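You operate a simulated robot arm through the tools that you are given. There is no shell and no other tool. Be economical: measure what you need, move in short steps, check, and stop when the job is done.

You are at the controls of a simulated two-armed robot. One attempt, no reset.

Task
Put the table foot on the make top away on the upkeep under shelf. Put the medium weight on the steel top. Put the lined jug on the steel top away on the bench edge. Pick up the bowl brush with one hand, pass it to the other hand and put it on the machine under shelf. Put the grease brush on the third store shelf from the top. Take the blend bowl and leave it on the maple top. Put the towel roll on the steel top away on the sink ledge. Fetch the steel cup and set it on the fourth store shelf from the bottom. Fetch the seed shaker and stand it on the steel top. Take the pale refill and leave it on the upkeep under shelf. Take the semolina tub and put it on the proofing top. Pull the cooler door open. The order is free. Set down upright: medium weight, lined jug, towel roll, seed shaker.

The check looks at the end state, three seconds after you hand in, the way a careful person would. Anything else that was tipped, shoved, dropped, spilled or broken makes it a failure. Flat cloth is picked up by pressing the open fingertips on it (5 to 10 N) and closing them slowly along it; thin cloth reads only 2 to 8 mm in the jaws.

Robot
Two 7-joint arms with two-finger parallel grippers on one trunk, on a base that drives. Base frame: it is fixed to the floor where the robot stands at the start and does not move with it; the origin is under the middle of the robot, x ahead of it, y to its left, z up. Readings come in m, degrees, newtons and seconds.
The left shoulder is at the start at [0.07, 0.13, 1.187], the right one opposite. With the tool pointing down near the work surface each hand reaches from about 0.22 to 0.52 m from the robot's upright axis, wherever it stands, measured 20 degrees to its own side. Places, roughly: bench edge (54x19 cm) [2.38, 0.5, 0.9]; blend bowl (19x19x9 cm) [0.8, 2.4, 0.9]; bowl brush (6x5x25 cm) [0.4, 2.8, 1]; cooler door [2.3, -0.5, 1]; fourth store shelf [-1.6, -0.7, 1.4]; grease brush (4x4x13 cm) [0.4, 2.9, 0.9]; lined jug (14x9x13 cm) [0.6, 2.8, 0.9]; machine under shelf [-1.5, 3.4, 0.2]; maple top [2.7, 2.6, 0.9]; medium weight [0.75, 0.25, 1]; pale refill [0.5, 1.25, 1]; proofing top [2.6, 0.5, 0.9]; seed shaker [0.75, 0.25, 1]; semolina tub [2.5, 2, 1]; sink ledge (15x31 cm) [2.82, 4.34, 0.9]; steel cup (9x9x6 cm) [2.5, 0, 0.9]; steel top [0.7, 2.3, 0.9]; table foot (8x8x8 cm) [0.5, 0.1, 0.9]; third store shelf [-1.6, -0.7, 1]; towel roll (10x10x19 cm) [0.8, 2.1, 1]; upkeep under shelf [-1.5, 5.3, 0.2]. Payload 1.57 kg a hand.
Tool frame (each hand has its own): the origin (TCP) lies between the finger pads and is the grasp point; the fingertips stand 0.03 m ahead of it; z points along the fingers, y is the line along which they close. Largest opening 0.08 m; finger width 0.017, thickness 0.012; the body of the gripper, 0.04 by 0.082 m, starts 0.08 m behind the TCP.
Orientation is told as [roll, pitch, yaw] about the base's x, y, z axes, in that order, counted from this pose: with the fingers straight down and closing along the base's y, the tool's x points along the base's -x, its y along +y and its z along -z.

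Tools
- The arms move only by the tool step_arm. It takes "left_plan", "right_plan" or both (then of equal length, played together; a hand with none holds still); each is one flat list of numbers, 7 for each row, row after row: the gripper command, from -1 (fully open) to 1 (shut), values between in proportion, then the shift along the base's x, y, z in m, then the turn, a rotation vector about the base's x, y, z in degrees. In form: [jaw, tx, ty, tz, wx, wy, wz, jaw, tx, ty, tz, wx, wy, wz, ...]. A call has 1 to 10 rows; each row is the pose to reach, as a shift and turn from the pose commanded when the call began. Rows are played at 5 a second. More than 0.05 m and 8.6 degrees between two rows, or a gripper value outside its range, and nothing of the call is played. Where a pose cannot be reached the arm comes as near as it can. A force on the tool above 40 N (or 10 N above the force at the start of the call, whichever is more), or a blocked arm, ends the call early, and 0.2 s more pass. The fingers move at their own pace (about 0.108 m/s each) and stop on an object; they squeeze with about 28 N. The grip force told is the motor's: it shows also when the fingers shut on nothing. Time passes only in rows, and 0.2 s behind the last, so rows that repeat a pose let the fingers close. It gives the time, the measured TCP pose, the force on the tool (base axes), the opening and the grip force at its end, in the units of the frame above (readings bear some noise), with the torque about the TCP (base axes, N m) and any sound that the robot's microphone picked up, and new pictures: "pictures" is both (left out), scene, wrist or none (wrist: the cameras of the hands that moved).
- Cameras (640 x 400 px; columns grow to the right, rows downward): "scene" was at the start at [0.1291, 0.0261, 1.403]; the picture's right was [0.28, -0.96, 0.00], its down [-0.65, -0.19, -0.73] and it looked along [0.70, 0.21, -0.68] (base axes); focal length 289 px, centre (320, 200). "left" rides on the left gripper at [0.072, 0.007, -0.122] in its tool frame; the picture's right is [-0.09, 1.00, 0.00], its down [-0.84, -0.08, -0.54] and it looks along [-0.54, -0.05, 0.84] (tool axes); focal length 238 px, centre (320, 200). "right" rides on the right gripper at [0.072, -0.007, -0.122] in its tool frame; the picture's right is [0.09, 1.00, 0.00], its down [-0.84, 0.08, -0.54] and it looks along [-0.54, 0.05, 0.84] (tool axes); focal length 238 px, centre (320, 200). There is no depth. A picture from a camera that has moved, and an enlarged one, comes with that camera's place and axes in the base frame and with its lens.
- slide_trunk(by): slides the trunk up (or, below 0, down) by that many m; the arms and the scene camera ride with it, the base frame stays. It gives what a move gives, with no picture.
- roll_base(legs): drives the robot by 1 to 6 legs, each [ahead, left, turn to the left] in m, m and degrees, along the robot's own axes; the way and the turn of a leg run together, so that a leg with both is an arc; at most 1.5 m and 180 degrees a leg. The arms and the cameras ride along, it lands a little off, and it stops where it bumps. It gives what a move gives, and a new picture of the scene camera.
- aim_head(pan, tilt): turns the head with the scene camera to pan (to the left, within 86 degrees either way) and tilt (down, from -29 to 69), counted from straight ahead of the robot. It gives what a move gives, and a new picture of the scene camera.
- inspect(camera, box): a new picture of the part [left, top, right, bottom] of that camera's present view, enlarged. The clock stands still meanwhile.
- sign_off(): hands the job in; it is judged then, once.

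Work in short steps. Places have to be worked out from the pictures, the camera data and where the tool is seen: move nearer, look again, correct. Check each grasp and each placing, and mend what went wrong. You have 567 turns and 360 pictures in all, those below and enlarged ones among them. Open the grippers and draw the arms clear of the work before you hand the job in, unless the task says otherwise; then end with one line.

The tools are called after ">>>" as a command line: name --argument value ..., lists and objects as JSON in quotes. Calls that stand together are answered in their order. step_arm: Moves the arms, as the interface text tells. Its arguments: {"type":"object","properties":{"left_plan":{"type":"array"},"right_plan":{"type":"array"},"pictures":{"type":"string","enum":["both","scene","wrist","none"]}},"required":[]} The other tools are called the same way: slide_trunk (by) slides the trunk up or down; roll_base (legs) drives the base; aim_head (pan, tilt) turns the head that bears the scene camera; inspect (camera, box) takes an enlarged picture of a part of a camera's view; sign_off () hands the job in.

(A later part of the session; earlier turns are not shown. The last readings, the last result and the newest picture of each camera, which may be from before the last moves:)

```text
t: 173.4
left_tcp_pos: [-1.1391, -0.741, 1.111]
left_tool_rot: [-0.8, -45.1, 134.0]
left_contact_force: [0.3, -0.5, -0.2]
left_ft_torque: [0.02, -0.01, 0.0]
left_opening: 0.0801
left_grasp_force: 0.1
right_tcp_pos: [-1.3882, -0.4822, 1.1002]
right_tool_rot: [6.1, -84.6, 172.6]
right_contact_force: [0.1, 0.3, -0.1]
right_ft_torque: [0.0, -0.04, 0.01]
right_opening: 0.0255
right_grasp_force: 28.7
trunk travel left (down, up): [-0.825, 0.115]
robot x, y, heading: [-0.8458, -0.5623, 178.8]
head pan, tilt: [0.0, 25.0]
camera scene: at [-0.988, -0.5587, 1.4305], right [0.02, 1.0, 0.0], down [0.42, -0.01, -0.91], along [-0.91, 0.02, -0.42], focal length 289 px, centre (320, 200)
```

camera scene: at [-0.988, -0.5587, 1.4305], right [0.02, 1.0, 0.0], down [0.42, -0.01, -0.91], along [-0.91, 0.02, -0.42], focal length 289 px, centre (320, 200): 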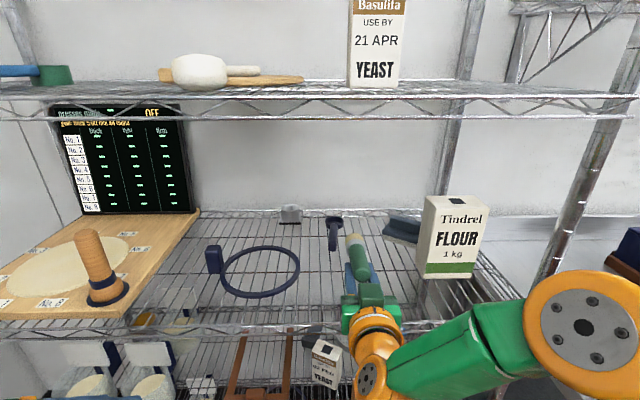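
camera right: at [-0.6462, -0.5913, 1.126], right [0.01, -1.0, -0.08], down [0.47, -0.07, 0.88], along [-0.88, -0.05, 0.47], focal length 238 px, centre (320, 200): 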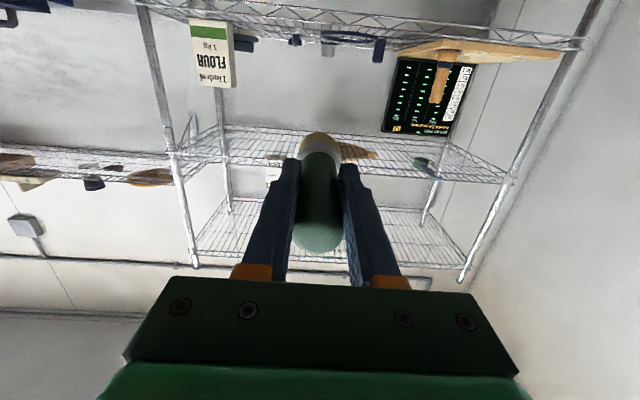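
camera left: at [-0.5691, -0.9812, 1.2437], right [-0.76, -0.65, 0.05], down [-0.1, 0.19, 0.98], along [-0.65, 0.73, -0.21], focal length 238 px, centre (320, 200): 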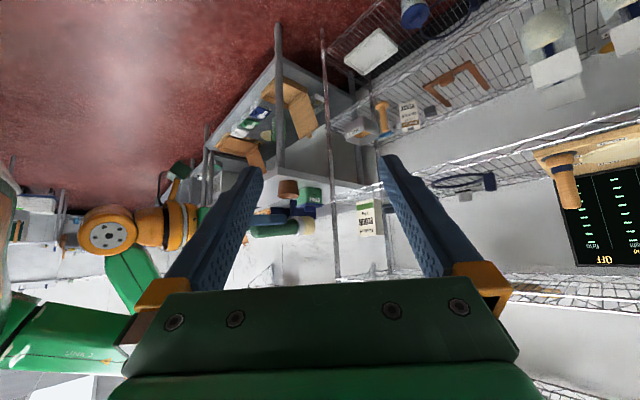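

Brush is over a free spot. Base ahead 3.5 cm, then lower.

>>> roll_base --legs '[[0.035, 0, 0]]'

>>> step_arm --right_plan '[1, 0, 0, -0.02, 0, 0, 0, 1, 0, 0, -0.04, 0, 0, 0, 1, 0, 0, -0.055, 0, 0, 0]' --pictures "scene"

```text
t: 174.2
left_tcp_pos: [-1.1692, -0.7394, 1.113]
left_tool_rot: [-0.6, -45.4, 134.0]
left_contact_force: [1.1, -0.4, 0.0]
left_ft_torque: [0.0, 0.04, 0.02]
left_opening: 0.0798
left_grasp_force: 0.0
right_tcp_pos: [-1.4191, -0.4805, 1.103]
right_tool_rot: [6.5, -84.8, 172.4]
right_contact_force: [0.4, 0.3, -1.2]
right_ft_torque: [-0.04, -0.04, 0.02]
right_opening: 0.0253
right_grasp_force: 27.8
trunk travel left (down, up): [-0.825, 0.115]
robot x, y, heading: [-0.8765, -0.5643, 178.5]
head pan, tilt: [0.0, 25.0]
camera scene: at [-1.0161, -0.558, 1.4312], right [0.02, 1.0, 0.0], down [0.42, -0.01, -0.91], along [-0.91, 0.02, -0.42], focal length 289 px, centre (320, 200)
```

scene: 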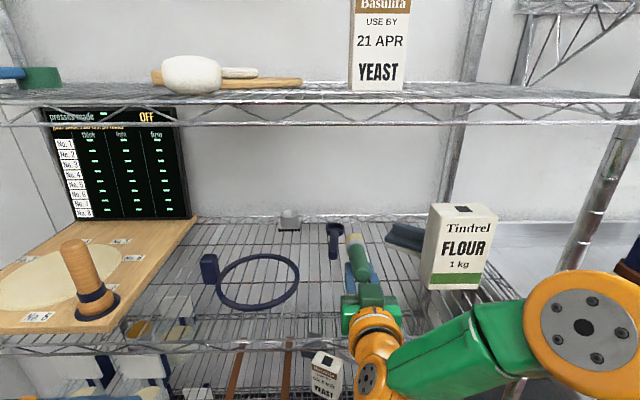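

```text
t: 175.0
left_tcp_pos: [-1.1746, -0.7413, 1.1105]
left_tool_rot: [-0.9, -45.0, 134.2]
left_contact_force: [-0.3, 0.5, 1.0]
left_ft_torque: [0.03, -0.03, 0.01]
left_opening: 0.0798
left_grasp_force: 0.1
right_tcp_pos: [-1.4213, -0.5024, 1.0561]
right_tool_rot: [5.2, -84.4, 173.3]
right_contact_force: [0.8, -0.2, -1.0]
right_ft_torque: [-0.04, -0.05, 0.02]
right_opening: 0.0252
right_grasp_force: 28.0
right hand out of reach, approached as far as the arm can: row 1, 2, 3
trunk travel left (down, up): [-0.825, 0.115]
robot x, y, heading: [-0.8798, -0.5632, 178.8]
head pan, tilt: [0.0, 25.0]
camera scene: at [-1.0242, -0.5581, 1.4303], right [0.02, 1.0, 0.0], down [0.42, -0.01, -0.91], along [-0.91, 0.02, -0.42], focal length 289 px, centre (320, 200)
```

scene: 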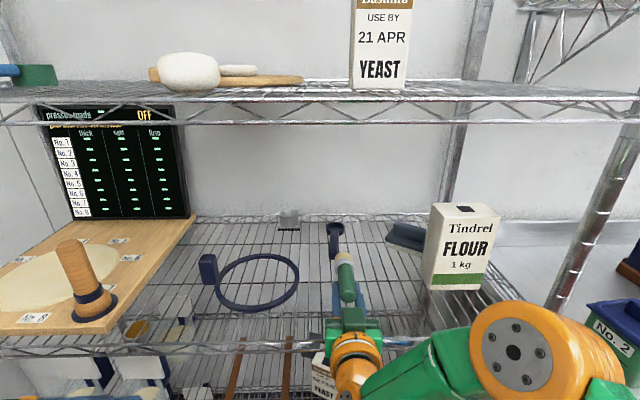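

Lower by the trunk in small amounts and watch the force.

>>> slide_trunk --by -0.015

>>> slide_trunk --by -0.008

```text
t: 175.7
left_tcp_pos: [-1.1741, -0.7401, 1.0956]
left_tool_rot: [-0.9, -44.9, 134.1]
left_contact_force: [-0.1, 0.3, 0.0]
left_ft_torque: [0.02, -0.02, 0.02]
left_opening: 0.0798
left_grasp_force: 0.1
right_tcp_pos: [-1.4197, -0.5016, 1.0427]
right_tool_rot: [5.2, -84.3, 173.1]
right_contact_force: [0.2, 0.2, -1.3]
right_ft_torque: [0.02, -0.06, -0.02]
right_opening: 0.0252
right_grasp_force: 27.5
trunk travel left (down, up): [-0.81, 0.13]
robot x, y, heading: [-0.8763, -0.5656, 178.6]
head pan, tilt: [0.0, 25.0]
```

```text
t: 176.2
left_tcp_pos: [-1.175, -0.741, 1.0864]
left_tool_rot: [-0.9, -45.1, 134.3]
left_contact_force: [-0.4, -0.9, -0.4]
left_ft_torque: [0.01, 0.02, -0.03]
left_opening: 0.0799
left_grasp_force: 0.1
right_tcp_pos: [-1.4213, -0.5025, 1.0339]
right_tool_rot: [5.3, -84.3, 173.0]
right_contact_force: [0.5, -0.7, -0.2]
right_ft_torque: [0.0, -0.05, 0.0]
right_opening: 0.0252
right_grasp_force: 28.2
trunk travel left (down, up): [-0.802, 0.138]
robot x, y, heading: [-0.8809, -0.5626, 178.5]
head pan, tilt: [0.0, 25.0]
```

>>> slide_trunk --by -0.006

>>> slide_trunk --by -0.005

>>> inspect --camera "scene" --box '[240, 220, 440, 345]'

```text
t: 176.8
left_tcp_pos: [-1.173, -0.7414, 1.0821]
left_tool_rot: [-0.7, -45.1, 134.1]
left_contact_force: [0.2, 0.2, -0.5]
left_ft_torque: [0.0, -0.02, -0.02]
left_opening: 0.0798
left_grasp_force: 0.1
right_tcp_pos: [-1.4195, -0.5027, 1.031]
right_tool_rot: [5.8, -84.7, 172.5]
right_contact_force: [-8.7, 0.8, 16.5]
right_ft_torque: [0.3, 0.51, 0.03]
right_opening: 0.0248
right_grasp_force: 27.9
trunk travel left (down, up): [-0.796, 0.144]
robot x, y, heading: [-0.8827, -0.5641, 178.4]
head pan, tilt: [0.0, 25.0]
```

```text
t: 177.2
left_tcp_pos: [-1.1723, -0.7406, 1.0768]
left_tool_rot: [-0.8, -45.2, 134.2]
left_contact_force: [0.1, 0.0, 0.1]
left_ft_torque: [-0.04, 0.0, -0.02]
left_opening: 0.0802
left_grasp_force: 0.1
right_tcp_pos: [-1.4199, -0.503, 1.0315]
right_tool_rot: [6.6, -85.4, 171.6]
right_contact_force: [2.5, -1.2, 5.0]
right_ft_torque: [0.13, 0.09, -0.06]
right_opening: 0.0244
right_grasp_force: 27.5
trunk travel left (down, up): [-0.792, 0.148]
robot x, y, heading: [-0.8813, -0.5613, 178.7]
head pan, tilt: [0.0, 25.0]
stopped: the force on the tool passed its limit at 44 N (the readings are from after the stop); the commanded pose is now the measured one
```

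```text
3.20 times, centred on (340, 282) of scene
camera zoom: at [-1.0204, -0.5584, 1.3974], right [0.02, 1.0, 0.0], down [0.42, -0.01, -0.91], along [-0.91, 0.02, -0.42], focal length 923 px, centre (256, -64)
```

zoom: 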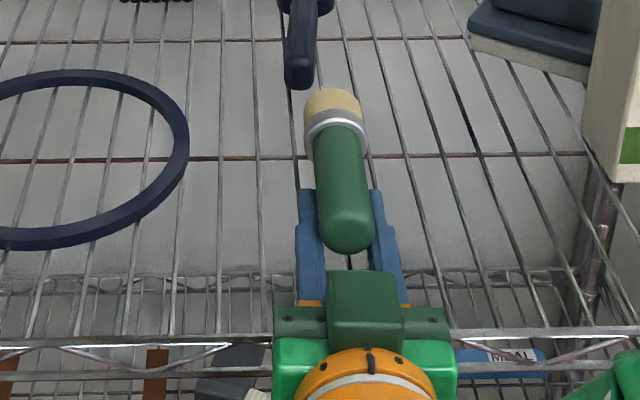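

Brush rests on the shelf wires. I open and draw straight back.

>>> step_arm --right_plan '[0.4, 0, 0, 0, 0, 0, 0, -1, 0, 0, 0, 0, 0, 0, -1, 0, 0, 0, 0, 0, 0, -1, 0.03, 0.003, 0, 0, 0, 0, -1, 0.06, 0.007, 0, 0, 0, 0]' --pictures "scene"

>>> roll_base --legs '[[-0.5, 0, 0]]'

```text
t: 178.4
left_tcp_pos: [-1.1736, -0.7402, 1.0764]
left_tool_rot: [-0.9, -45.1, 134.2]
left_contact_force: [0.7, 0.2, 0.1]
left_ft_torque: [0.01, 0.0, 0.01]
left_opening: 0.0802
left_grasp_force: 0.1
right_tcp_pos: [-1.3837, -0.4968, 1.0346]
right_tool_rot: [7.0, -86.2, 170.9]
right_contact_force: [-0.1, -0.9, 0.4]
right_ft_torque: [0.02, -0.02, 0.02]
right_opening: 0.08
right_grasp_force: 0.2
trunk travel left (down, up): [-0.792, 0.148]
robot x, y, heading: [-0.8802, -0.5612, 178.6]
head pan, tilt: [0.0, 25.0]
stopped in row 5 (right hand): the force on the tool passed its limit at 51 N (the readings are from after the stop); the commanded pose is now the measured one
camera scene: at [-1.023, -0.5583, 1.3972], right [0.02, 1.0, 0.0], down [0.42, -0.01, -0.91], along [-0.91, 0.02, -0.42], focal length 289 px, centre (320, 200)
```

scene: 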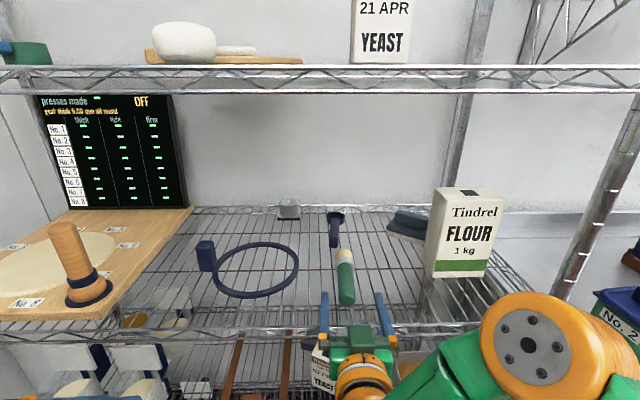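

```text
t: 181.3
left_tcp_pos: [-0.6826, -0.7512, 1.0768]
left_tool_rot: [-1.0, -45.1, 133.9]
left_contact_force: [0.0, -0.3, -0.2]
left_ft_torque: [0.01, 0.0, -0.02]
left_opening: 0.0797
left_grasp_force: 0.1
right_tcp_pos: [-0.8899, -0.5081, 1.0331]
right_tool_rot: [7.3, -86.0, 170.2]
right_contact_force: [-0.4, 0.0, 0.7]
right_ft_torque: [0.02, 0.01, 0.01]
right_opening: 0.0801
right_grasp_force: 0.1
trunk travel left (down, up): [-0.792, 0.148]
robot x, y, heading: [-0.3888, -0.5764, 178.5]
head pan, tilt: [0.0, 25.0]
camera scene: at [-0.53, -0.57, 1.3973], right [0.03, 1.0, 0.0], down [0.42, -0.01, -0.91], along [-0.91, 0.03, -0.42], focal length 289 px, centre (320, 200)
```

scene: 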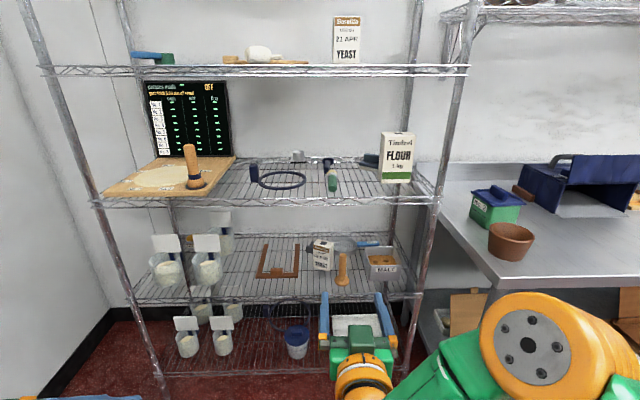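

Placed; the rack and its contents look undisturbed. I turn the right tool back down before driving to the make top.

>>> step_arm --right_plan '[-1, 0.02, 0, 0.01, 0, -8.5, 0, -1, 0.04, 0, 0.02, 0, -17, 0, -1, 0.06, 0, 0.03, 0, -25.5, 0, -1, 0.08, 0, 0.04, 0, -34, 0, -1, 0.1, 0, 0.05, 0, -42.5, 0, -1, 0.12, 0, 0.06, 0, -51, 0, -1, 0.14, 0, 0.07, 0, -59.5, 0, -1, 0.16, 0, 0.08, 0, -68, 0, -1, 0.18, 0, 0.09, 0, -76.5, 0, -1, 0.2, 0, 0.1, 0, -85, 0]' --pictures "none"

>>> roll_base --legs '[[0, 0, -179], [0, 0.8, 0]]'

```text
t: 183.5
left_tcp_pos: [-0.681, -0.7516, 1.0791]
left_tool_rot: [-1.0, -45.1, 133.7]
left_contact_force: [0.6, 0.3, -0.8]
left_ft_torque: [0.0, -0.02, -0.04]
left_opening: 0.08
left_grasp_force: 0.1
right_tcp_pos: [-0.691, -0.5101, 1.1351]
right_tool_rot: [-2.2, -1.0, 179.4]
right_contact_force: [0.2, -0.5, -0.5]
right_ft_torque: [0.02, 0.01, -0.02]
right_opening: 0.0798
right_grasp_force: 0.2
trunk travel left (down, up): [-0.792, 0.148]
robot x, y, heading: [-0.3834, -0.5773, 178.0]
head pan, tilt: [0.0, 25.0]
```

```text
t: 195.0
left_tcp_pos: [-0.0568, 0.3649, 1.0772]
left_tool_rot: [-1.0, -45.0, -47.0]
left_contact_force: [-0.2, -0.1, 1.4]
left_ft_torque: [-0.02, 0.0, 0.0]
left_opening: 0.0803
left_grasp_force: 0.1
right_tcp_pos: [-0.0519, 0.1222, 1.134]
right_tool_rot: [-2.3, -1.3, -1.3]
right_contact_force: [0.6, 1.1, -0.5]
right_ft_torque: [0.0, -0.02, 0.0]
right_opening: 0.0799
right_grasp_force: 0.0
trunk travel left (down, up): [-0.792, 0.148]
robot x, y, heading: [-0.3579, 0.1945, -2.2]
head pan, tilt: [0.0, 25.0]
camera scene: at [-0.213, 0.1895, 1.3975], right [-0.04, -1.0, 0.0], down [-0.42, 0.02, -0.91], along [0.91, -0.04, -0.42], focal length 289 px, centre (320, 200)
```

scene: 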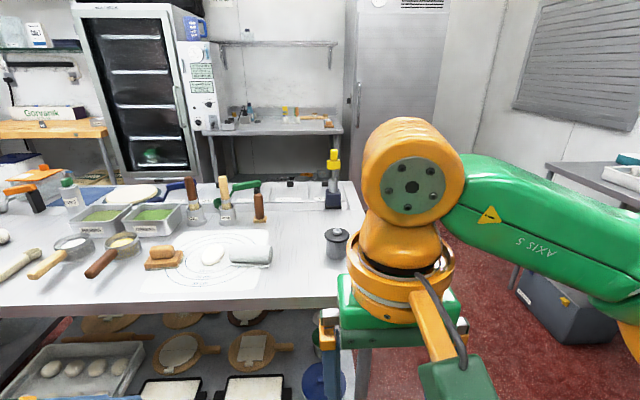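

I square up and move in with the foot on the right hand's side.

>>> roll_base --legs '[[0, 0.07, 2.2], [0.37, 0, 0]]'

>>> aim_head --pan -10 --tilt 50

```text
t: 198.0
left_tcp_pos: [0.3008, 0.4429, 1.0776]
left_tool_rot: [-0.8, -45.0, -44.9]
left_contact_force: [0.5, 1.1, -0.2]
left_ft_torque: [0.01, -0.01, 0.0]
left_opening: 0.0801
left_grasp_force: 0.1
right_tcp_pos: [0.3162, 0.2, 1.1357]
right_tool_rot: [-2.5, -1.3, 0.7]
right_contact_force: [-0.7, -0.1, 0.0]
right_ft_torque: [-0.03, -0.03, 0.0]
right_opening: 0.0799
right_grasp_force: 0.1
trunk travel left (down, up): [-0.792, 0.148]
robot x, y, heading: [0.0116, 0.2581, -0.1]
head pan, tilt: [0.0, 25.0]
camera scene: at [0.1514, 0.2626, 1.3977], right [-0.01, -1.0, 0.0], down [-0.42, 0.0, -0.91], along [0.91, -0.01, -0.42], focal length 289 px, centre (320, 200)
```

scene: 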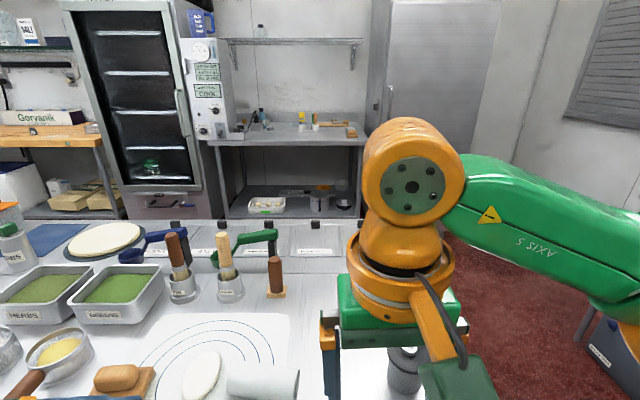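

```text
t: 198.9
left_tcp_pos: [0.3031, 0.4416, 1.0784]
left_tool_rot: [-0.9, -45.1, -44.8]
left_contact_force: [-0.1, 0.0, 0.8]
left_ft_torque: [0.02, -0.02, 0.01]
left_opening: 0.0799
left_grasp_force: 0.2
right_tcp_pos: [0.3184, 0.1997, 1.134]
right_tool_rot: [-2.4, -1.2, 0.8]
right_contact_force: [-0.2, 0.0, -0.1]
right_ft_torque: [0.01, -0.01, -0.02]
right_opening: 0.0799
right_grasp_force: 0.0
trunk travel left (down, up): [-0.792, 0.148]
robot x, y, heading: [0.0116, 0.2614, -0.3]
head pan, tilt: [-10.0, 50.0]
camera scene: at [0.1373, 0.2494, 1.36], right [-0.18, -0.98, 0.0], down [-0.75, 0.14, -0.64], along [0.63, -0.12, -0.77], focal length 289 px, centre (320, 200)
```

scene: 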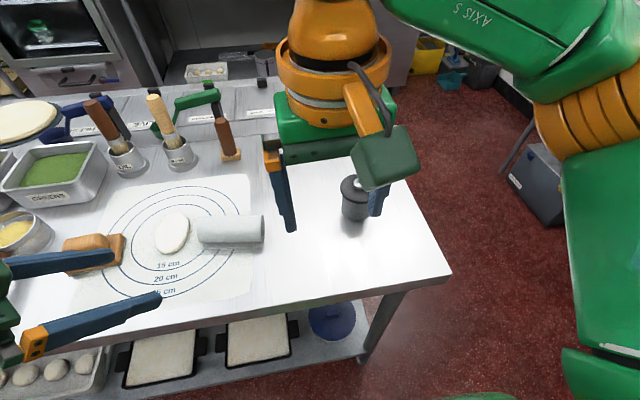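

Foot centre at about (0.477,0.117). I move the right hand over it.

>>> step_arm --right_plan '[-1, 0.04, -0.02, -0.02, 0, 0, 0, -1, 0.08, -0.04, -0.04, 0, 0, 0, -1, 0.12, -0.062, -0.06, 0, 0, 0, -1, 0.159, -0.083, -0.075, 0, 0, 0, -1, 0.159, -0.083, -0.095, 0, 0, 0]'

```text
t: 200.1
left_tcp_pos: [0.3027, 0.442, 1.0776]
left_tool_rot: [-0.9, -45.1, -44.8]
left_contact_force: [0.2, 0.4, -0.1]
left_ft_torque: [0.01, 0.0, -0.05]
left_opening: 0.08
left_grasp_force: 0.1
right_tcp_pos: [0.4773, 0.1177, 1.0421]
right_tool_rot: [-2.4, -1.2, 0.7]
right_contact_force: [-0.6, 0.4, -0.3]
right_ft_torque: [0.02, -0.02, -0.03]
right_opening: 0.08
right_grasp_force: 0.2
trunk travel left (down, up): [-0.792, 0.148]
robot x, y, heading: [0.0113, 0.2592, -0.2]
head pan, tilt: [-10.0, 50.0]
camera scene: at [0.137, 0.249, 1.36], right [-0.18, -0.98, 0.0], down [-0.75, 0.14, -0.64], along [0.63, -0.12, -0.77], focal length 289 px, centre (320, 200)
camera right: at [0.4027, 0.1156, 1.162], right [-0.1, 0.99, -0.04], down [0.82, 0.11, 0.56], along [0.56, 0.02, -0.83], focal length 238 px, centre (320, 200)
```

scene: 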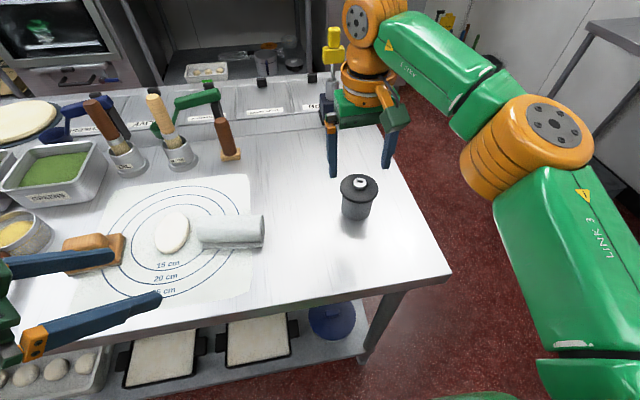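
right: 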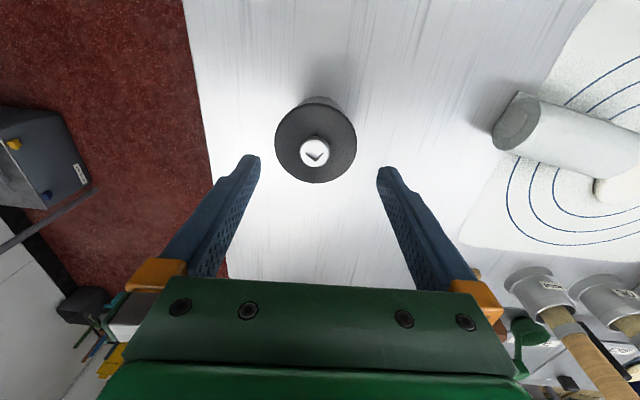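

Cap centre ≈(0.475,0.111), dia ≈7 cm. Shift 7 mm and go down, then close.

>>> step_arm --right_plan '[-1, -0.002, -0.007, -0.03, 0, 0, 0, -1, -0.002, -0.007, -0.065, 0, 0, 0, -1, -0.002, -0.007, -0.095, 0, 0, 0, 0.3, -0.002, -0.007, -0.095, 0, 0, 0, 1, -0.002, -0.007, -0.095, 0, 0, 0, 1, -0.002, -0.007, -0.095, 0, 0, 0]' --pictures "wrist"

```text
t: 201.5
left_tcp_pos: [0.3026, 0.4437, 1.0777]
left_tool_rot: [-0.9, -45.0, -44.7]
left_contact_force: [-0.7, 0.5, -0.1]
left_ft_torque: [0.01, 0.01, 0.0]
left_opening: 0.0799
left_grasp_force: 0.1
right_tcp_pos: [0.4731, 0.1125, 0.9448]
right_tool_rot: [-2.5, -1.3, 0.8]
right_contact_force: [5.7, -2.2, 13.4]
right_ft_torque: [-0.11, 0.11, 0.04]
right_opening: 0.0692
right_grasp_force: 28.1
trunk travel left (down, up): [-0.792, 0.148]
robot x, y, heading: [0.0136, 0.2593, -0.4]
head pan, tilt: [-10.0, 50.0]
camera right: at [0.3986, 0.1098, 1.0657], right [-0.1, 0.99, -0.04], down [0.82, 0.11, 0.56], along [0.56, 0.02, -0.83], focal length 238 px, centre (320, 200)
```

right: 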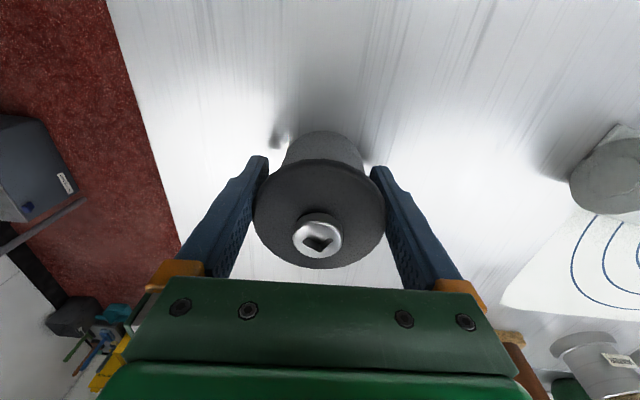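

Gripped on the cap at 69 mm. I lift and draw back, then look for the pale refill further along.

>>> step_arm --right_plan '[1, 0, 0, 0.04, 0, 0, 0, 1, 0, 0, 0.08, 0, 0, 0, 1, -0.04, 0, 0.12, 0, 0, 0, 1, -0.08, 0, 0.15, 0, 0, 0, 1, -0.12, 0.01, 0.17, 0, 0, 0]' --pictures "none"

>>> roll_base --legs '[[-0.35, 0, 0], [0, 0.95, 0]]'

>>> aim_head --pan 0 --tilt 40

```text
refused: row 3 steps farther than a row can; nothing moved
```

```text
t: 208.3
left_tcp_pos: [-0.0318, 1.3855, 1.0766]
left_tool_rot: [-0.9, -45.0, -45.6]
left_contact_force: [0.3, 0.4, 0.1]
left_ft_torque: [0.01, -0.01, 0.02]
left_opening: 0.0798
left_grasp_force: 0.1
right_tcp_pos: [0.1344, 1.0524, 0.943]
right_tool_rot: [-2.3, -1.1, -0.1]
right_contact_force: [0.3, -0.5, -0.1]
right_ft_torque: [-0.01, 0.01, -0.02]
right_opening: 0.0694
right_grasp_force: 28.5
trunk travel left (down, up): [-0.792, 0.148]
robot x, y, heading: [-0.3256, 1.2082, -1.3]
head pan, tilt: [-10.0, 50.0]
camera scene: at [-0.2003, 1.1942, 1.3598], right [-0.19, -0.98, 0.0], down [-0.75, 0.15, -0.64], along [0.63, -0.12, -0.77], focal length 289 px, centre (320, 200)
```

scene: 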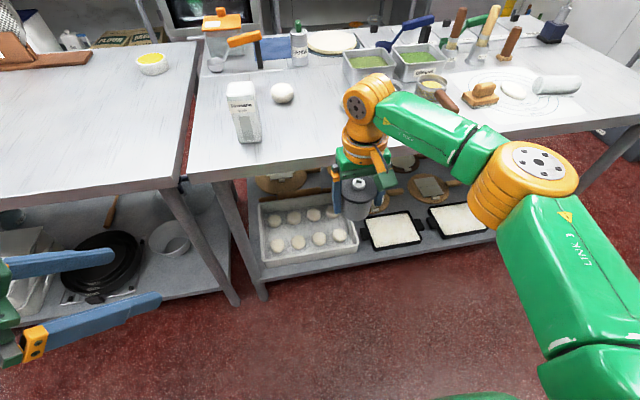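

```text
t: 209.0
left_tcp_pos: [-0.0322, 1.3872, 1.0771]
left_tool_rot: [-0.8, -44.9, -45.5]
left_contact_force: [-0.8, -0.3, 1.1]
left_ft_torque: [0.0, -0.02, 0.01]
left_opening: 0.0799
left_grasp_force: 0.0
right_tcp_pos: [0.1339, 1.0531, 0.9456]
right_tool_rot: [-2.5, -1.3, -0.1]
right_contact_force: [-0.1, 0.5, -0.1]
right_ft_torque: [0.02, 0.02, 0.02]
right_opening: 0.0692
right_grasp_force: 28.5
trunk travel left (down, up): [-0.792, 0.148]
robot x, y, heading: [-0.3235, 1.2103, -1.0]
head pan, tilt: [0.0, 40.0]
camera scene: at [-0.1908, 1.2082, 1.374], right [-0.02, -1.0, 0.0], down [-0.64, 0.01, -0.77], along [0.76, -0.01, -0.64], focal length 289 px, centre (320, 200)
```

scene: 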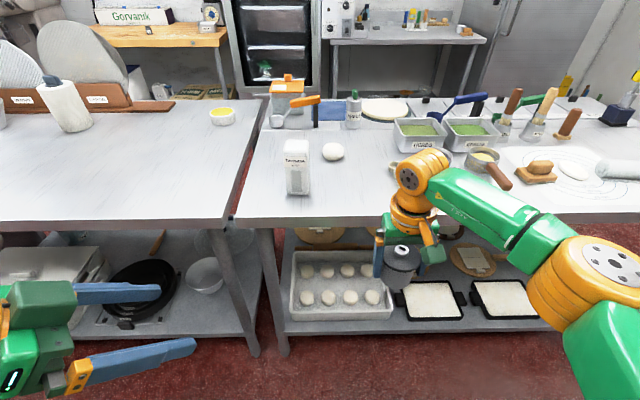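

The lift was refused, so the foot was dragged along the bare top and off its edge—still held and nothing appears touched. I look closer at the white carton, likely the pale refill.

>>> inspect --camera "scene" --box '[220, 60, 420, 210]'

>>> step_arm --right_plan '[1, 0, 0, 0.04, 0, 0, 0, 1, 0, -0.01, 0.08, 0, 0, 0, 1, 0, -0.02, 0.12, 0, 0, 0, 1, 0, -0.03, 0.15, 0, 0, 0, 1, 0, -0.03, 0.17, 0, 0, 0]' --pictures "none"

```text
2.67 times, centred on (320, 135) of scene
camera zoom: at [-0.1908, 1.2082, 1.374], right [-0.02, -1.0, 0.0], down [-0.64, 0.01, -0.77], along [0.76, -0.01, -0.64], focal length 770 px, centre (320, 373)
```

zoom: 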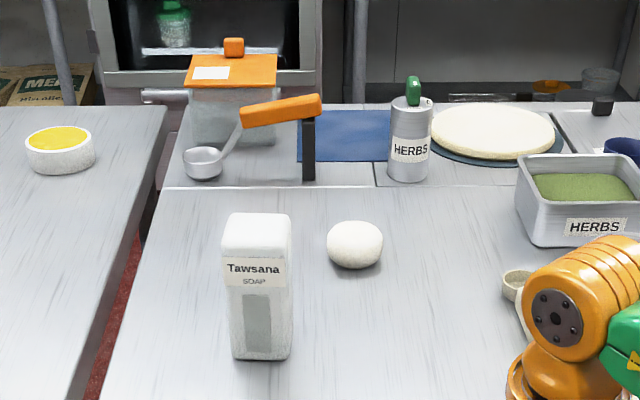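

```text
t: 210.2
left_tcp_pos: [-0.0322, 1.387, 1.0768]
left_tool_rot: [-1.1, -45.1, -45.5]
left_contact_force: [-0.2, 0.1, 0.7]
left_ft_torque: [0.0, -0.01, -0.04]
left_opening: 0.0798
left_grasp_force: 0.0
right_tcp_pos: [0.1345, 1.0226, 1.1106]
right_tool_rot: [-2.4, -1.2, 0.0]
right_contact_force: [0.4, 0.6, -4.0]
right_ft_torque: [0.0, 0.03, -0.01]
right_opening: 0.0692
right_grasp_force: 28.1
trunk travel left (down, up): [-0.792, 0.148]
robot x, y, heading: [-0.3224, 1.2065, -0.8]
head pan, tilt: [0.0, 40.0]
```

The white "Tawsana SOAP" carton is the pale refill, centre about (0.43,1.26), ~6.7 cm wide. I turn the left tool straight down first.

>>> step_arm --left_plan '[-1, 0, 0, 0.01, 2.2, 5.3, 5.3, -1, 0, 0, 0.02, 4.4, 10.6, 10.6, -1, 0, 0, 0.03, 6.6, 15.9, 15.9, -1, 0, 0, 0.04, 8.8, 21.3, 21.3, -1, 0, 0, 0.05, 11, 26.6, 26.6, -1, 0, 0, 0.06, 13.2, 31.9, 31.9, -1, 0, 0, 0.07, 15.4, 37.2, 37.2, -1, 0, 0, 0.08, 17.65, 42.6, 42.6]' --pictures "none"

```text
t: 212.0
left_tcp_pos: [-0.0307, 1.3849, 1.1574]
left_tool_rot: [-1.3, 0.1, -0.5]
left_contact_force: [0.7, -0.2, -0.6]
left_ft_torque: [0.0, 0.0, 0.0]
left_opening: 0.0798
left_grasp_force: 0.0
right_tcp_pos: [0.136, 1.0205, 1.1097]
right_tool_rot: [-2.2, -1.2, 0.0]
right_contact_force: [-0.4, 0.7, -3.7]
right_ft_torque: [-0.02, -0.02, 0.01]
right_opening: 0.0691
right_grasp_force: 28.3
trunk travel left (down, up): [-0.792, 0.148]
robot x, y, heading: [-0.3232, 1.2076, -1.1]
head pan, tilt: [0.0, 40.0]
```

Now drive in with the refill on the left hand's side.

>>> roll_base --legs '[[0.31, -0.08, 1]]'

```text
t: 214.2
left_tcp_pos: [0.2755, 1.3067, 1.1585]
left_tool_rot: [-1.4, -0.1, 0.6]
left_contact_force: [-1.2, -0.1, 0.0]
left_ft_torque: [-0.02, -0.03, -0.01]
left_opening: 0.0798
left_grasp_force: 0.1
right_tcp_pos: [0.4485, 0.9446, 1.111]
right_tool_rot: [-2.4, -1.2, 0.9]
right_contact_force: [-0.5, 0.1, -3.4]
right_ft_torque: [-0.03, -0.03, 0.02]
right_opening: 0.0693
right_grasp_force: 27.7
trunk travel left (down, up): [-0.792, 0.148]
robot x, y, heading: [-0.0124, 1.122, 0.0]
head pan, tilt: [0.0, 40.0]
camera scene: at [0.1196, 1.1264, 1.3743], right [0.0, -1.0, 0.0], down [-0.64, 0.0, -0.77], along [0.77, 0.0, -0.64], focal length 289 px, centre (320, 200)
```

scene: 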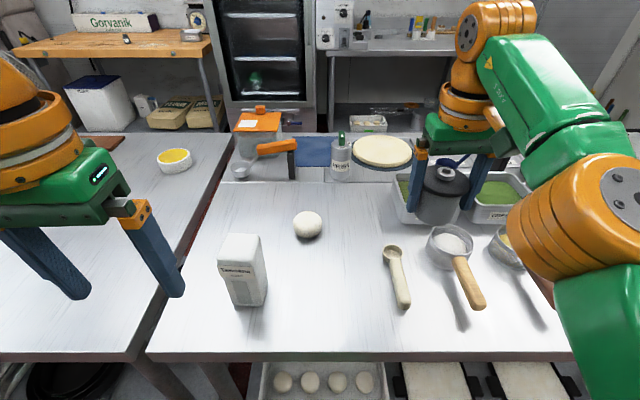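

Refill centre ≈(0.419,1.252), top z≈1.03. I move the left hand over it to check alignment.

>>> step_arm --left_plan '[-1, 0.04, -0.015, -0.01, 0, 0, 0, -1, 0.08, -0.03, -0.02, 0, 0, 0, -1, 0.12, -0.045, -0.03, 0, 0, 0, -1, 0.143, -0.055, -0.045, 1.4, 0, 0]' --pictures "wrist"

```text
t: 215.2
left_tcp_pos: [0.3808, 1.2814, 1.091]
left_tool_rot: [-0.3, -0.2, 0.6]
left_contact_force: [0.7, 0.9, -0.4]
left_ft_torque: [0.02, 0.0, 0.02]
left_opening: 0.08
left_grasp_force: 0.0
left hand out of reach, approached as far as the arm can: row 3, 4
right_tcp_pos: [0.4496, 0.9451, 1.1107]
right_tool_rot: [-2.4, -1.2, 0.9]
right_contact_force: [-0.3, -0.7, -4.4]
right_ft_torque: [-0.01, 0.02, -0.01]
right_opening: 0.0693
right_grasp_force: 27.0
trunk travel left (down, up): [-0.792, 0.148]
robot x, y, heading: [-0.0173, 1.1243, 0.1]
head pan, tilt: [0.0, 40.0]
camera left: at [0.3076, 1.2891, 1.2125], right [0.08, 1.0, -0.01], down [0.84, -0.07, 0.54], along [0.54, -0.05, -0.84], focal length 238 px, centre (320, 200)
```

left: 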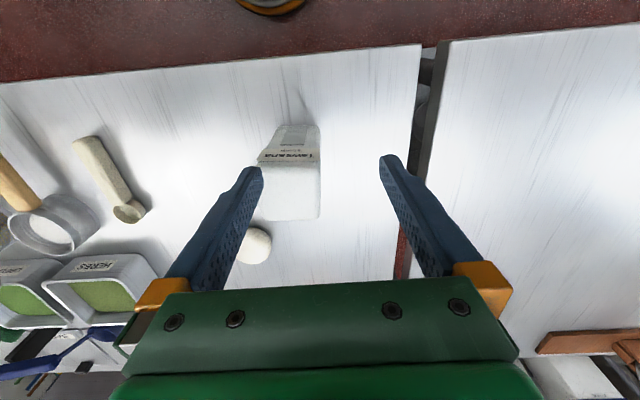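

I raise the trunk 0.14 m for reach, then approach (0.415,1.252) again.

>>> slide_trunk --by 0.14

>>> step_arm --left_plan '[-1, 0.008, -0.007, -0.03, 0, 0, 0, -1, 0.017, -0.015, -0.06, 0, 0, 0, -1, 0.026, -0.022, -0.09, 0, 0, 0, -1, 0.034, -0.029, -0.12, 0, 0, 0, -1, 0.034, -0.029, -0.145, 0, 0, 0]' --pictures "wrist"

```text
t: 216.8
left_tcp_pos: [0.38, 1.2824, 1.2318]
left_tool_rot: [-0.2, -0.1, 0.6]
left_contact_force: [-0.1, -0.3, -0.4]
left_ft_torque: [0.01, -0.03, 0.03]
left_opening: 0.0801
left_grasp_force: 0.0
right_tcp_pos: [0.4509, 0.9448, 1.25]
right_tool_rot: [-2.4, -1.2, 1.0]
right_contact_force: [0.2, 0.6, -3.1]
right_ft_torque: [0.02, 0.03, 0.02]
right_opening: 0.0693
right_grasp_force: 27.9
trunk travel left (down, up): [-0.932, 0.008]
robot x, y, heading: [-0.0104, 1.124, 0.0]
head pan, tilt: [0.0, 40.0]
```

```text
t: 218.0
left_tcp_pos: [0.3889, 1.2814, 1.0974]
left_tool_rot: [-0.5, -0.1, 0.6]
left_contact_force: [-0.9, -0.3, -1.1]
left_ft_torque: [-0.02, 0.0, 0.0]
left_opening: 0.0801
left_grasp_force: 0.1
left hand out of reach, approached as far as the arm can: row 2, 3, 4, 5
right_tcp_pos: [0.4503, 0.9465, 1.25]
right_tool_rot: [-2.4, -1.2, 0.9]
right_contact_force: [0.2, -0.1, -3.6]
right_ft_torque: [0.0, 0.01, 0.01]
right_opening: 0.0695
right_grasp_force: 27.6
trunk travel left (down, up): [-0.932, 0.008]
robot x, y, heading: [-0.0113, 1.1267, 0.0]
head pan, tilt: [0.0, 40.0]
camera left: at [0.3159, 1.287, 1.217], right [0.08, 1.0, -0.01], down [0.84, -0.06, 0.54], along [0.54, -0.05, -0.84], focal length 238 px, centre (320, 200)
```

left: 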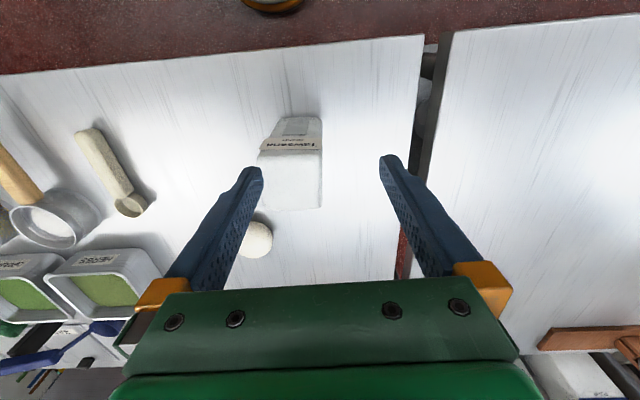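

The left arm stops a bit short; I nudge the base 3 cm ahead and 3 cm right instead.

>>> roll_base --legs '[[0.028, -0.03, 0]]'

>>> step_arm --left_plan '[-1, 0, 0, -0.02, 0, 0, 0]' --pictures "wrist"

```text
t: 218.9
left_tcp_pos: [0.4111, 1.2553, 1.0978]
left_tool_rot: [-0.7, -0.3, 0.6]
left_contact_force: [0.1, 0.9, 0.1]
left_ft_torque: [-0.05, -0.03, -0.03]
left_opening: 0.08
left_grasp_force: 0.0
right_tcp_pos: [0.4739, 0.9214, 1.2537]
right_tool_rot: [-2.5, -1.5, 1.0]
right_contact_force: [-0.5, 0.0, -3.2]
right_ft_torque: [-0.04, -0.03, 0.01]
right_opening: 0.0693
right_grasp_force: 28.0
trunk travel left (down, up): [-0.932, 0.008]
robot x, y, heading: [0.0125, 1.0935, -0.2]
head pan, tilt: [0.0, 40.0]
camera scene: at [0.1431, 1.1037, 1.5147], right [0.0, -1.0, 0.01], down [-0.64, 0.0, -0.77], along [0.77, 0.0, -0.64], focal length 289 px, centre (320, 200)
```

scene: 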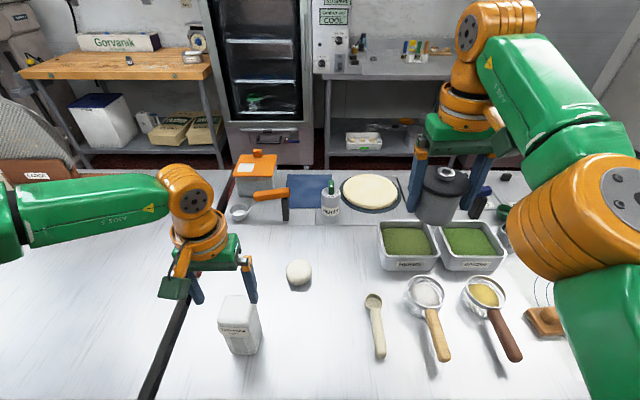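

```text
t: 219.3
left_tcp_pos: [0.4145, 1.251, 1.076]
left_tool_rot: [-0.4, -0.1, 0.4]
left_contact_force: [-0.2, 0.0, 0.4]
left_ft_torque: [0.01, 0.0, 0.04]
left_opening: 0.0801
left_grasp_force: 0.0
left hand out of reach, approached as far as the arm can: row 1
right_tcp_pos: [0.4818, 0.9107, 1.2481]
right_tool_rot: [-2.2, -0.9, 0.9]
right_contact_force: [0.7, 0.1, -3.7]
right_ft_torque: [0.02, 0.02, -0.01]
right_opening: 0.0692
right_grasp_force: 27.7
trunk travel left (down, up): [-0.932, 0.008]
robot x, y, heading: [0.009, 1.0917, -0.4]
head pan, tilt: [0.0, 40.0]
camera left: at [0.342, 1.258, 1.197], right [0.08, 1.0, -0.01], down [0.84, -0.07, 0.54], along [0.54, -0.05, -0.84], focal length 238 px, centre (320, 200)
```

left: 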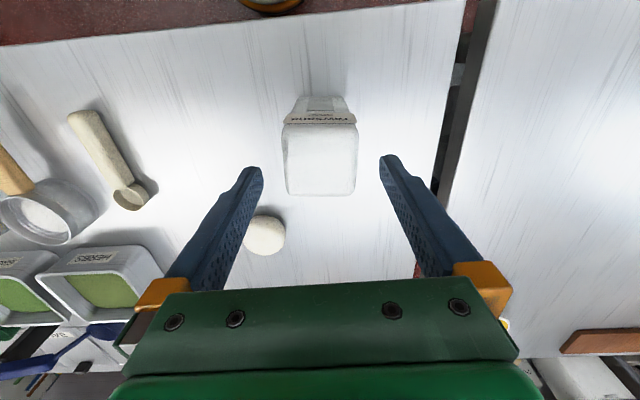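

Perfectly aligned. Down 10 cm and close.

>>> step_arm --left_plan '[-1, 0, 0, -0.035, 0, 0, 0, -1, 0, 0, -0.07, 0, 0, 0, -1, 0, 0, -0.1, 0, 0, 0, 0.2, 0, 0, -0.1, 0, 0, 0, 1, 0, 0, -0.1, 0, 0, 0, 1, 0, 0, -0.1, 0, 0, 0]' --pictures "wrist"

```text
t: 220.7
left_tcp_pos: [0.3832, 1.2756, 1.0161]
left_tool_rot: [-0.4, -0.1, 0.6]
left_contact_force: [0.2, 0.0, -0.3]
left_ft_torque: [-0.02, -0.03, -0.03]
left_opening: 0.0
left_grasp_force: 21.5
left hand out of reach, approached as far as the arm can: row 1, 2, 3, 4, 5, 6
right_tcp_pos: [0.4786, 0.9156, 1.2495]
right_tool_rot: [-2.3, -1.2, 1.0]
right_contact_force: [0.8, -0.5, -4.1]
right_ft_torque: [0.01, 0.03, -0.01]
right_opening: 0.069
right_grasp_force: 27.9
trunk travel left (down, up): [-0.932, 0.008]
robot x, y, heading: [0.0145, 1.095, -0.2]
head pan, tilt: [0.0, 40.0]
camera left: at [0.31, 1.2823, 1.1361], right [0.08, 1.0, -0.01], down [0.84, -0.06, 0.54], along [0.54, -0.05, -0.84], focal length 238 px, centre (320, 200)
```

left: 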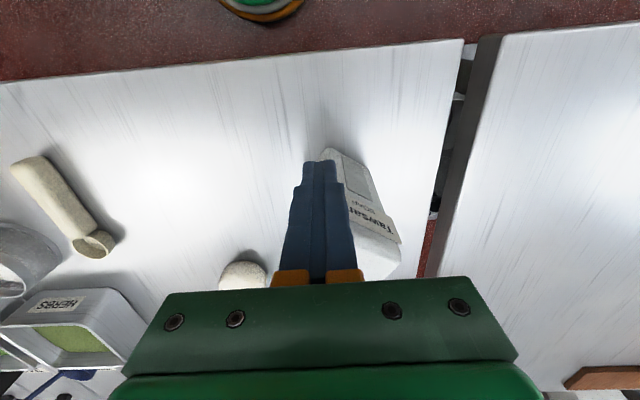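

The arm drifted off and missed, nudging the carton (still standing, turned a bit). I raise before opening so as not to push it.

>>> step_arm --left_plan '[1, -0.005, -0.005, 0.03, 0, 0, 0, 1, -0.01, -0.005, 0.07, 0, 0, 0, 1, -0.01, 0, 0.1, 0, 0, 0, -1, -0.01, 0, 0.1, 0, 0, 0, -1, -0.01, 0, 0.1, 0, 0, 0]' --pictures "both"

```text
t: 221.9
left_tcp_pos: [0.3706, 1.2756, 1.1149]
left_tool_rot: [-0.4, -0.1, 0.6]
left_contact_force: [0.0, -0.6, 0.1]
left_ft_torque: [0.01, 0.02, 0.04]
left_opening: 0.0801
left_grasp_force: 0.1
right_tcp_pos: [0.4788, 0.9158, 1.2491]
right_tool_rot: [-2.3, -1.2, 1.1]
right_contact_force: [-0.3, -0.9, -2.7]
right_ft_torque: [0.02, 0.02, 0.0]
right_opening: 0.0693
right_grasp_force: 28.2
trunk travel left (down, up): [-0.932, 0.008]
robot x, y, heading: [0.0118, 1.0915, -0.1]
head pan, tilt: [0.0, 40.0]
camera scene: at [0.1504, 1.0961, 1.514], right [0.0, -1.0, 0.0], down [-0.64, 0.0, -0.77], along [0.77, 0.0, -0.64], focal length 289 px, centre (320, 200)
camera left: at [0.299, 1.2831, 1.2366], right [0.08, 1.0, -0.01], down [0.84, -0.06, 0.54], along [0.54, -0.05, -0.84], focal length 238 px, centre (320, 200)
```

scene: 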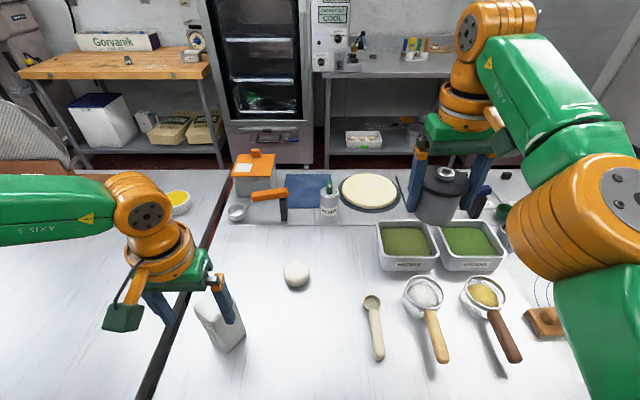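
left: 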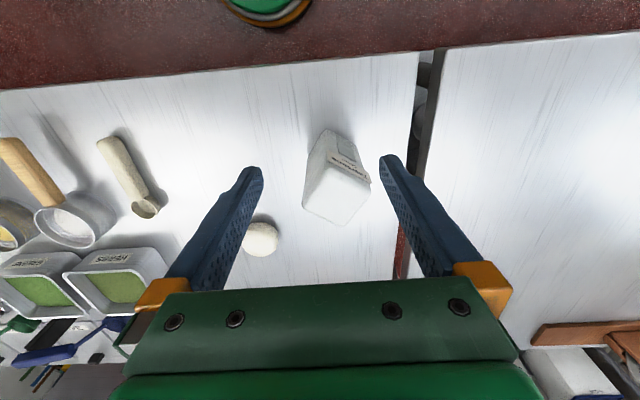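

The carton now is at about (0.424,1.289), turned ≈-33°. I lower the trunk 0.1 m and move the base 4 cm closer, and yaw the tool to match.

>>> roll_base --legs '[[0.045, 0.03, 0]]'

>>> step_arm --left_plan '[-1, 0, 0, 0.03, 0, 0, -8, -1, 0, 0, 0.06, 0, 0, -16, -1, 0, 0, 0.09, 0, 0, -24, -1, 0, 0, 0.1, 0, 0, -32, -1, 0, 0, 0.1, 0, 0, -33]' --pictures "none"

>>> slide_trunk --by -0.1

>>> step_arm --left_plan '[-1, 0, 0, 0, 0, 0, 0]' --pictures "wrist"

```text
t: 222.8
left_tcp_pos: [0.4097, 1.3018, 1.1186]
left_tool_rot: [-0.1, -0.5, 0.5]
left_contact_force: [-0.2, -0.6, -0.1]
left_ft_torque: [0.04, -0.05, -0.01]
left_opening: 0.0801
left_grasp_force: 0.1
right_tcp_pos: [0.5151, 0.9389, 1.2535]
right_tool_rot: [-2.1, -1.6, 0.9]
right_contact_force: [-1.8, -1.0, -4.4]
right_ft_torque: [0.03, -0.04, 0.01]
right_opening: 0.0692
right_grasp_force: 27.8
trunk travel left (down, up): [-0.932, 0.008]
robot x, y, heading: [0.0603, 1.1219, -0.1]
head pan, tilt: [0.0, 40.0]
camera scene: at [0.1854, 1.1191, 1.515], right [0.0, -1.0, -0.01], down [-0.64, 0.01, -0.77], along [0.77, 0.0, -0.64], focal length 289 px, centre (320, 200)
```

scene: 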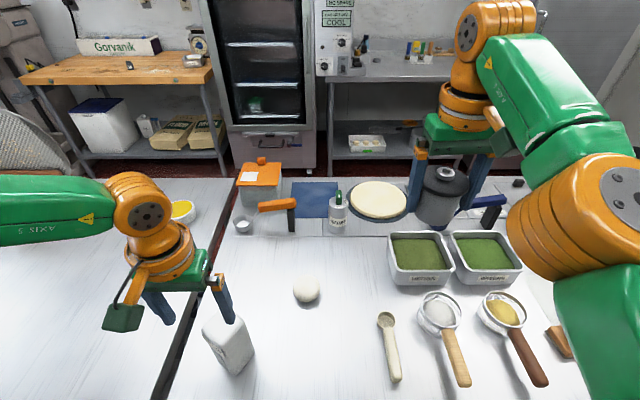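

```text
t: 224.1
left_tcp_pos: [0.4185, 1.3057, 1.216]
left_tool_rot: [-0.5, 0.0, -32.6]
left_contact_force: [-0.2, 0.1, 0.3]
left_ft_torque: [-0.01, 0.0, 0.01]
left_opening: 0.08
left_grasp_force: 0.0
right_tcp_pos: [0.5245, 0.9454, 1.2501]
right_tool_rot: [-2.4, -1.1, 0.8]
right_contact_force: [0.5, 0.3, -3.7]
right_ft_torque: [0.0, 0.05, 0.03]
right_opening: 0.0696
right_grasp_force: 28.0
trunk travel left (down, up): [-0.932, 0.008]
robot x, y, heading: [0.0575, 1.1227, -0.1]
head pan, tilt: [0.0, 40.0]
```

```text
t: 225.4
left_tcp_pos: [0.418, 1.3058, 1.1147]
left_tool_rot: [-0.6, 0.0, -32.4]
left_contact_force: [-0.1, -0.1, -0.7]
left_ft_torque: [-0.01, 0.0, 0.0]
left_opening: 0.0797
left_grasp_force: 0.1
right_tcp_pos: [0.5234, 0.9447, 1.1498]
right_tool_rot: [-2.2, -1.2, 1.0]
right_contact_force: [-0.3, 1.0, -3.3]
right_ft_torque: [0.02, 0.03, -0.03]
right_opening: 0.0693
right_grasp_force: 28.0
trunk travel left (down, up): [-0.832, 0.108]
robot x, y, heading: [0.058, 1.1178, -0.0]
head pan, tilt: [0.0, 40.0]
```

```text
t: 225.8
left_tcp_pos: [0.4185, 1.3062, 1.1158]
left_tool_rot: [-0.5, -0.1, -32.5]
left_contact_force: [0.2, 0.0, -0.3]
left_ft_torque: [0.0, -0.02, 0.0]
left_opening: 0.0801
left_grasp_force: 0.1
right_tcp_pos: [0.523, 0.9442, 1.1509]
right_tool_rot: [-2.2, -1.1, 0.9]
right_contact_force: [-1.1, 0.9, -4.2]
right_ft_torque: [0.01, 0.01, 0.02]
right_opening: 0.0694
right_grasp_force: 28.3
trunk travel left (down, up): [-0.832, 0.108]
robot x, y, heading: [0.0609, 1.1264, -0.1]
head pan, tilt: [0.0, 40.0]
camera left: at [0.3602, 1.3507, 1.2368], right [0.61, 0.79, -0.01], down [0.67, -0.51, 0.54], along [0.43, -0.34, -0.84], focal length 238 px, centre (320, 200)
```

left: 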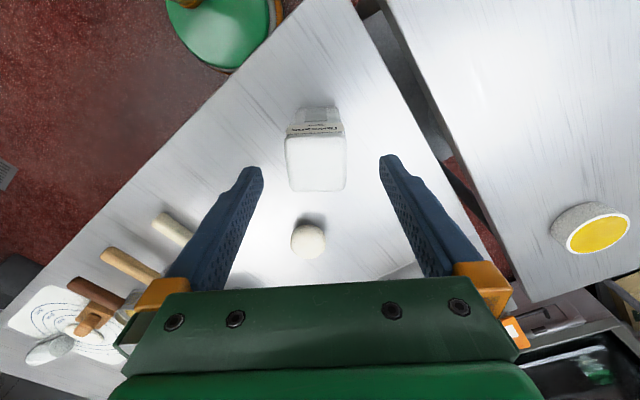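

Yaw matches. Shift to (0.432,1.288) and descend in stages, checking that it stays on line.

>>> step_arm --left_plan '[-1, 0.014, -0.018, -0.01, 0, 0, 0, -1, 0.014, -0.018, -0.04, 0, 0, 0, -1, 0.014, -0.018, -0.07, 0, 0, 0]' --pictures "wrist"

```text
t: 226.6
left_tcp_pos: [0.4331, 1.2869, 1.0434]
left_tool_rot: [-0.5, -0.1, -32.4]
left_contact_force: [0.4, 0.7, -0.2]
left_ft_torque: [-0.01, 0.0, 0.04]
left_opening: 0.0799
left_grasp_force: 0.1
right_tcp_pos: [0.5242, 0.9458, 1.1501]
right_tool_rot: [-2.4, -1.3, 1.0]
right_contact_force: [0.2, -0.3, -3.6]
right_ft_torque: [-0.02, 0.0, -0.01]
right_opening: 0.0694
right_grasp_force: 27.7
trunk travel left (down, up): [-0.832, 0.108]
robot x, y, heading: [0.0593, 1.122, -0.2]
head pan, tilt: [0.0, 40.0]
camera left: at [0.3755, 1.3322, 1.1662], right [0.61, 0.79, -0.01], down [0.67, -0.51, 0.54], along [0.43, -0.34, -0.84], focal length 238 px, centre (320, 200)
```

left: 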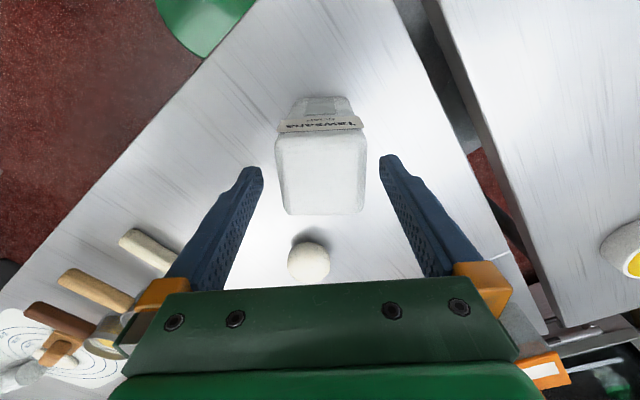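

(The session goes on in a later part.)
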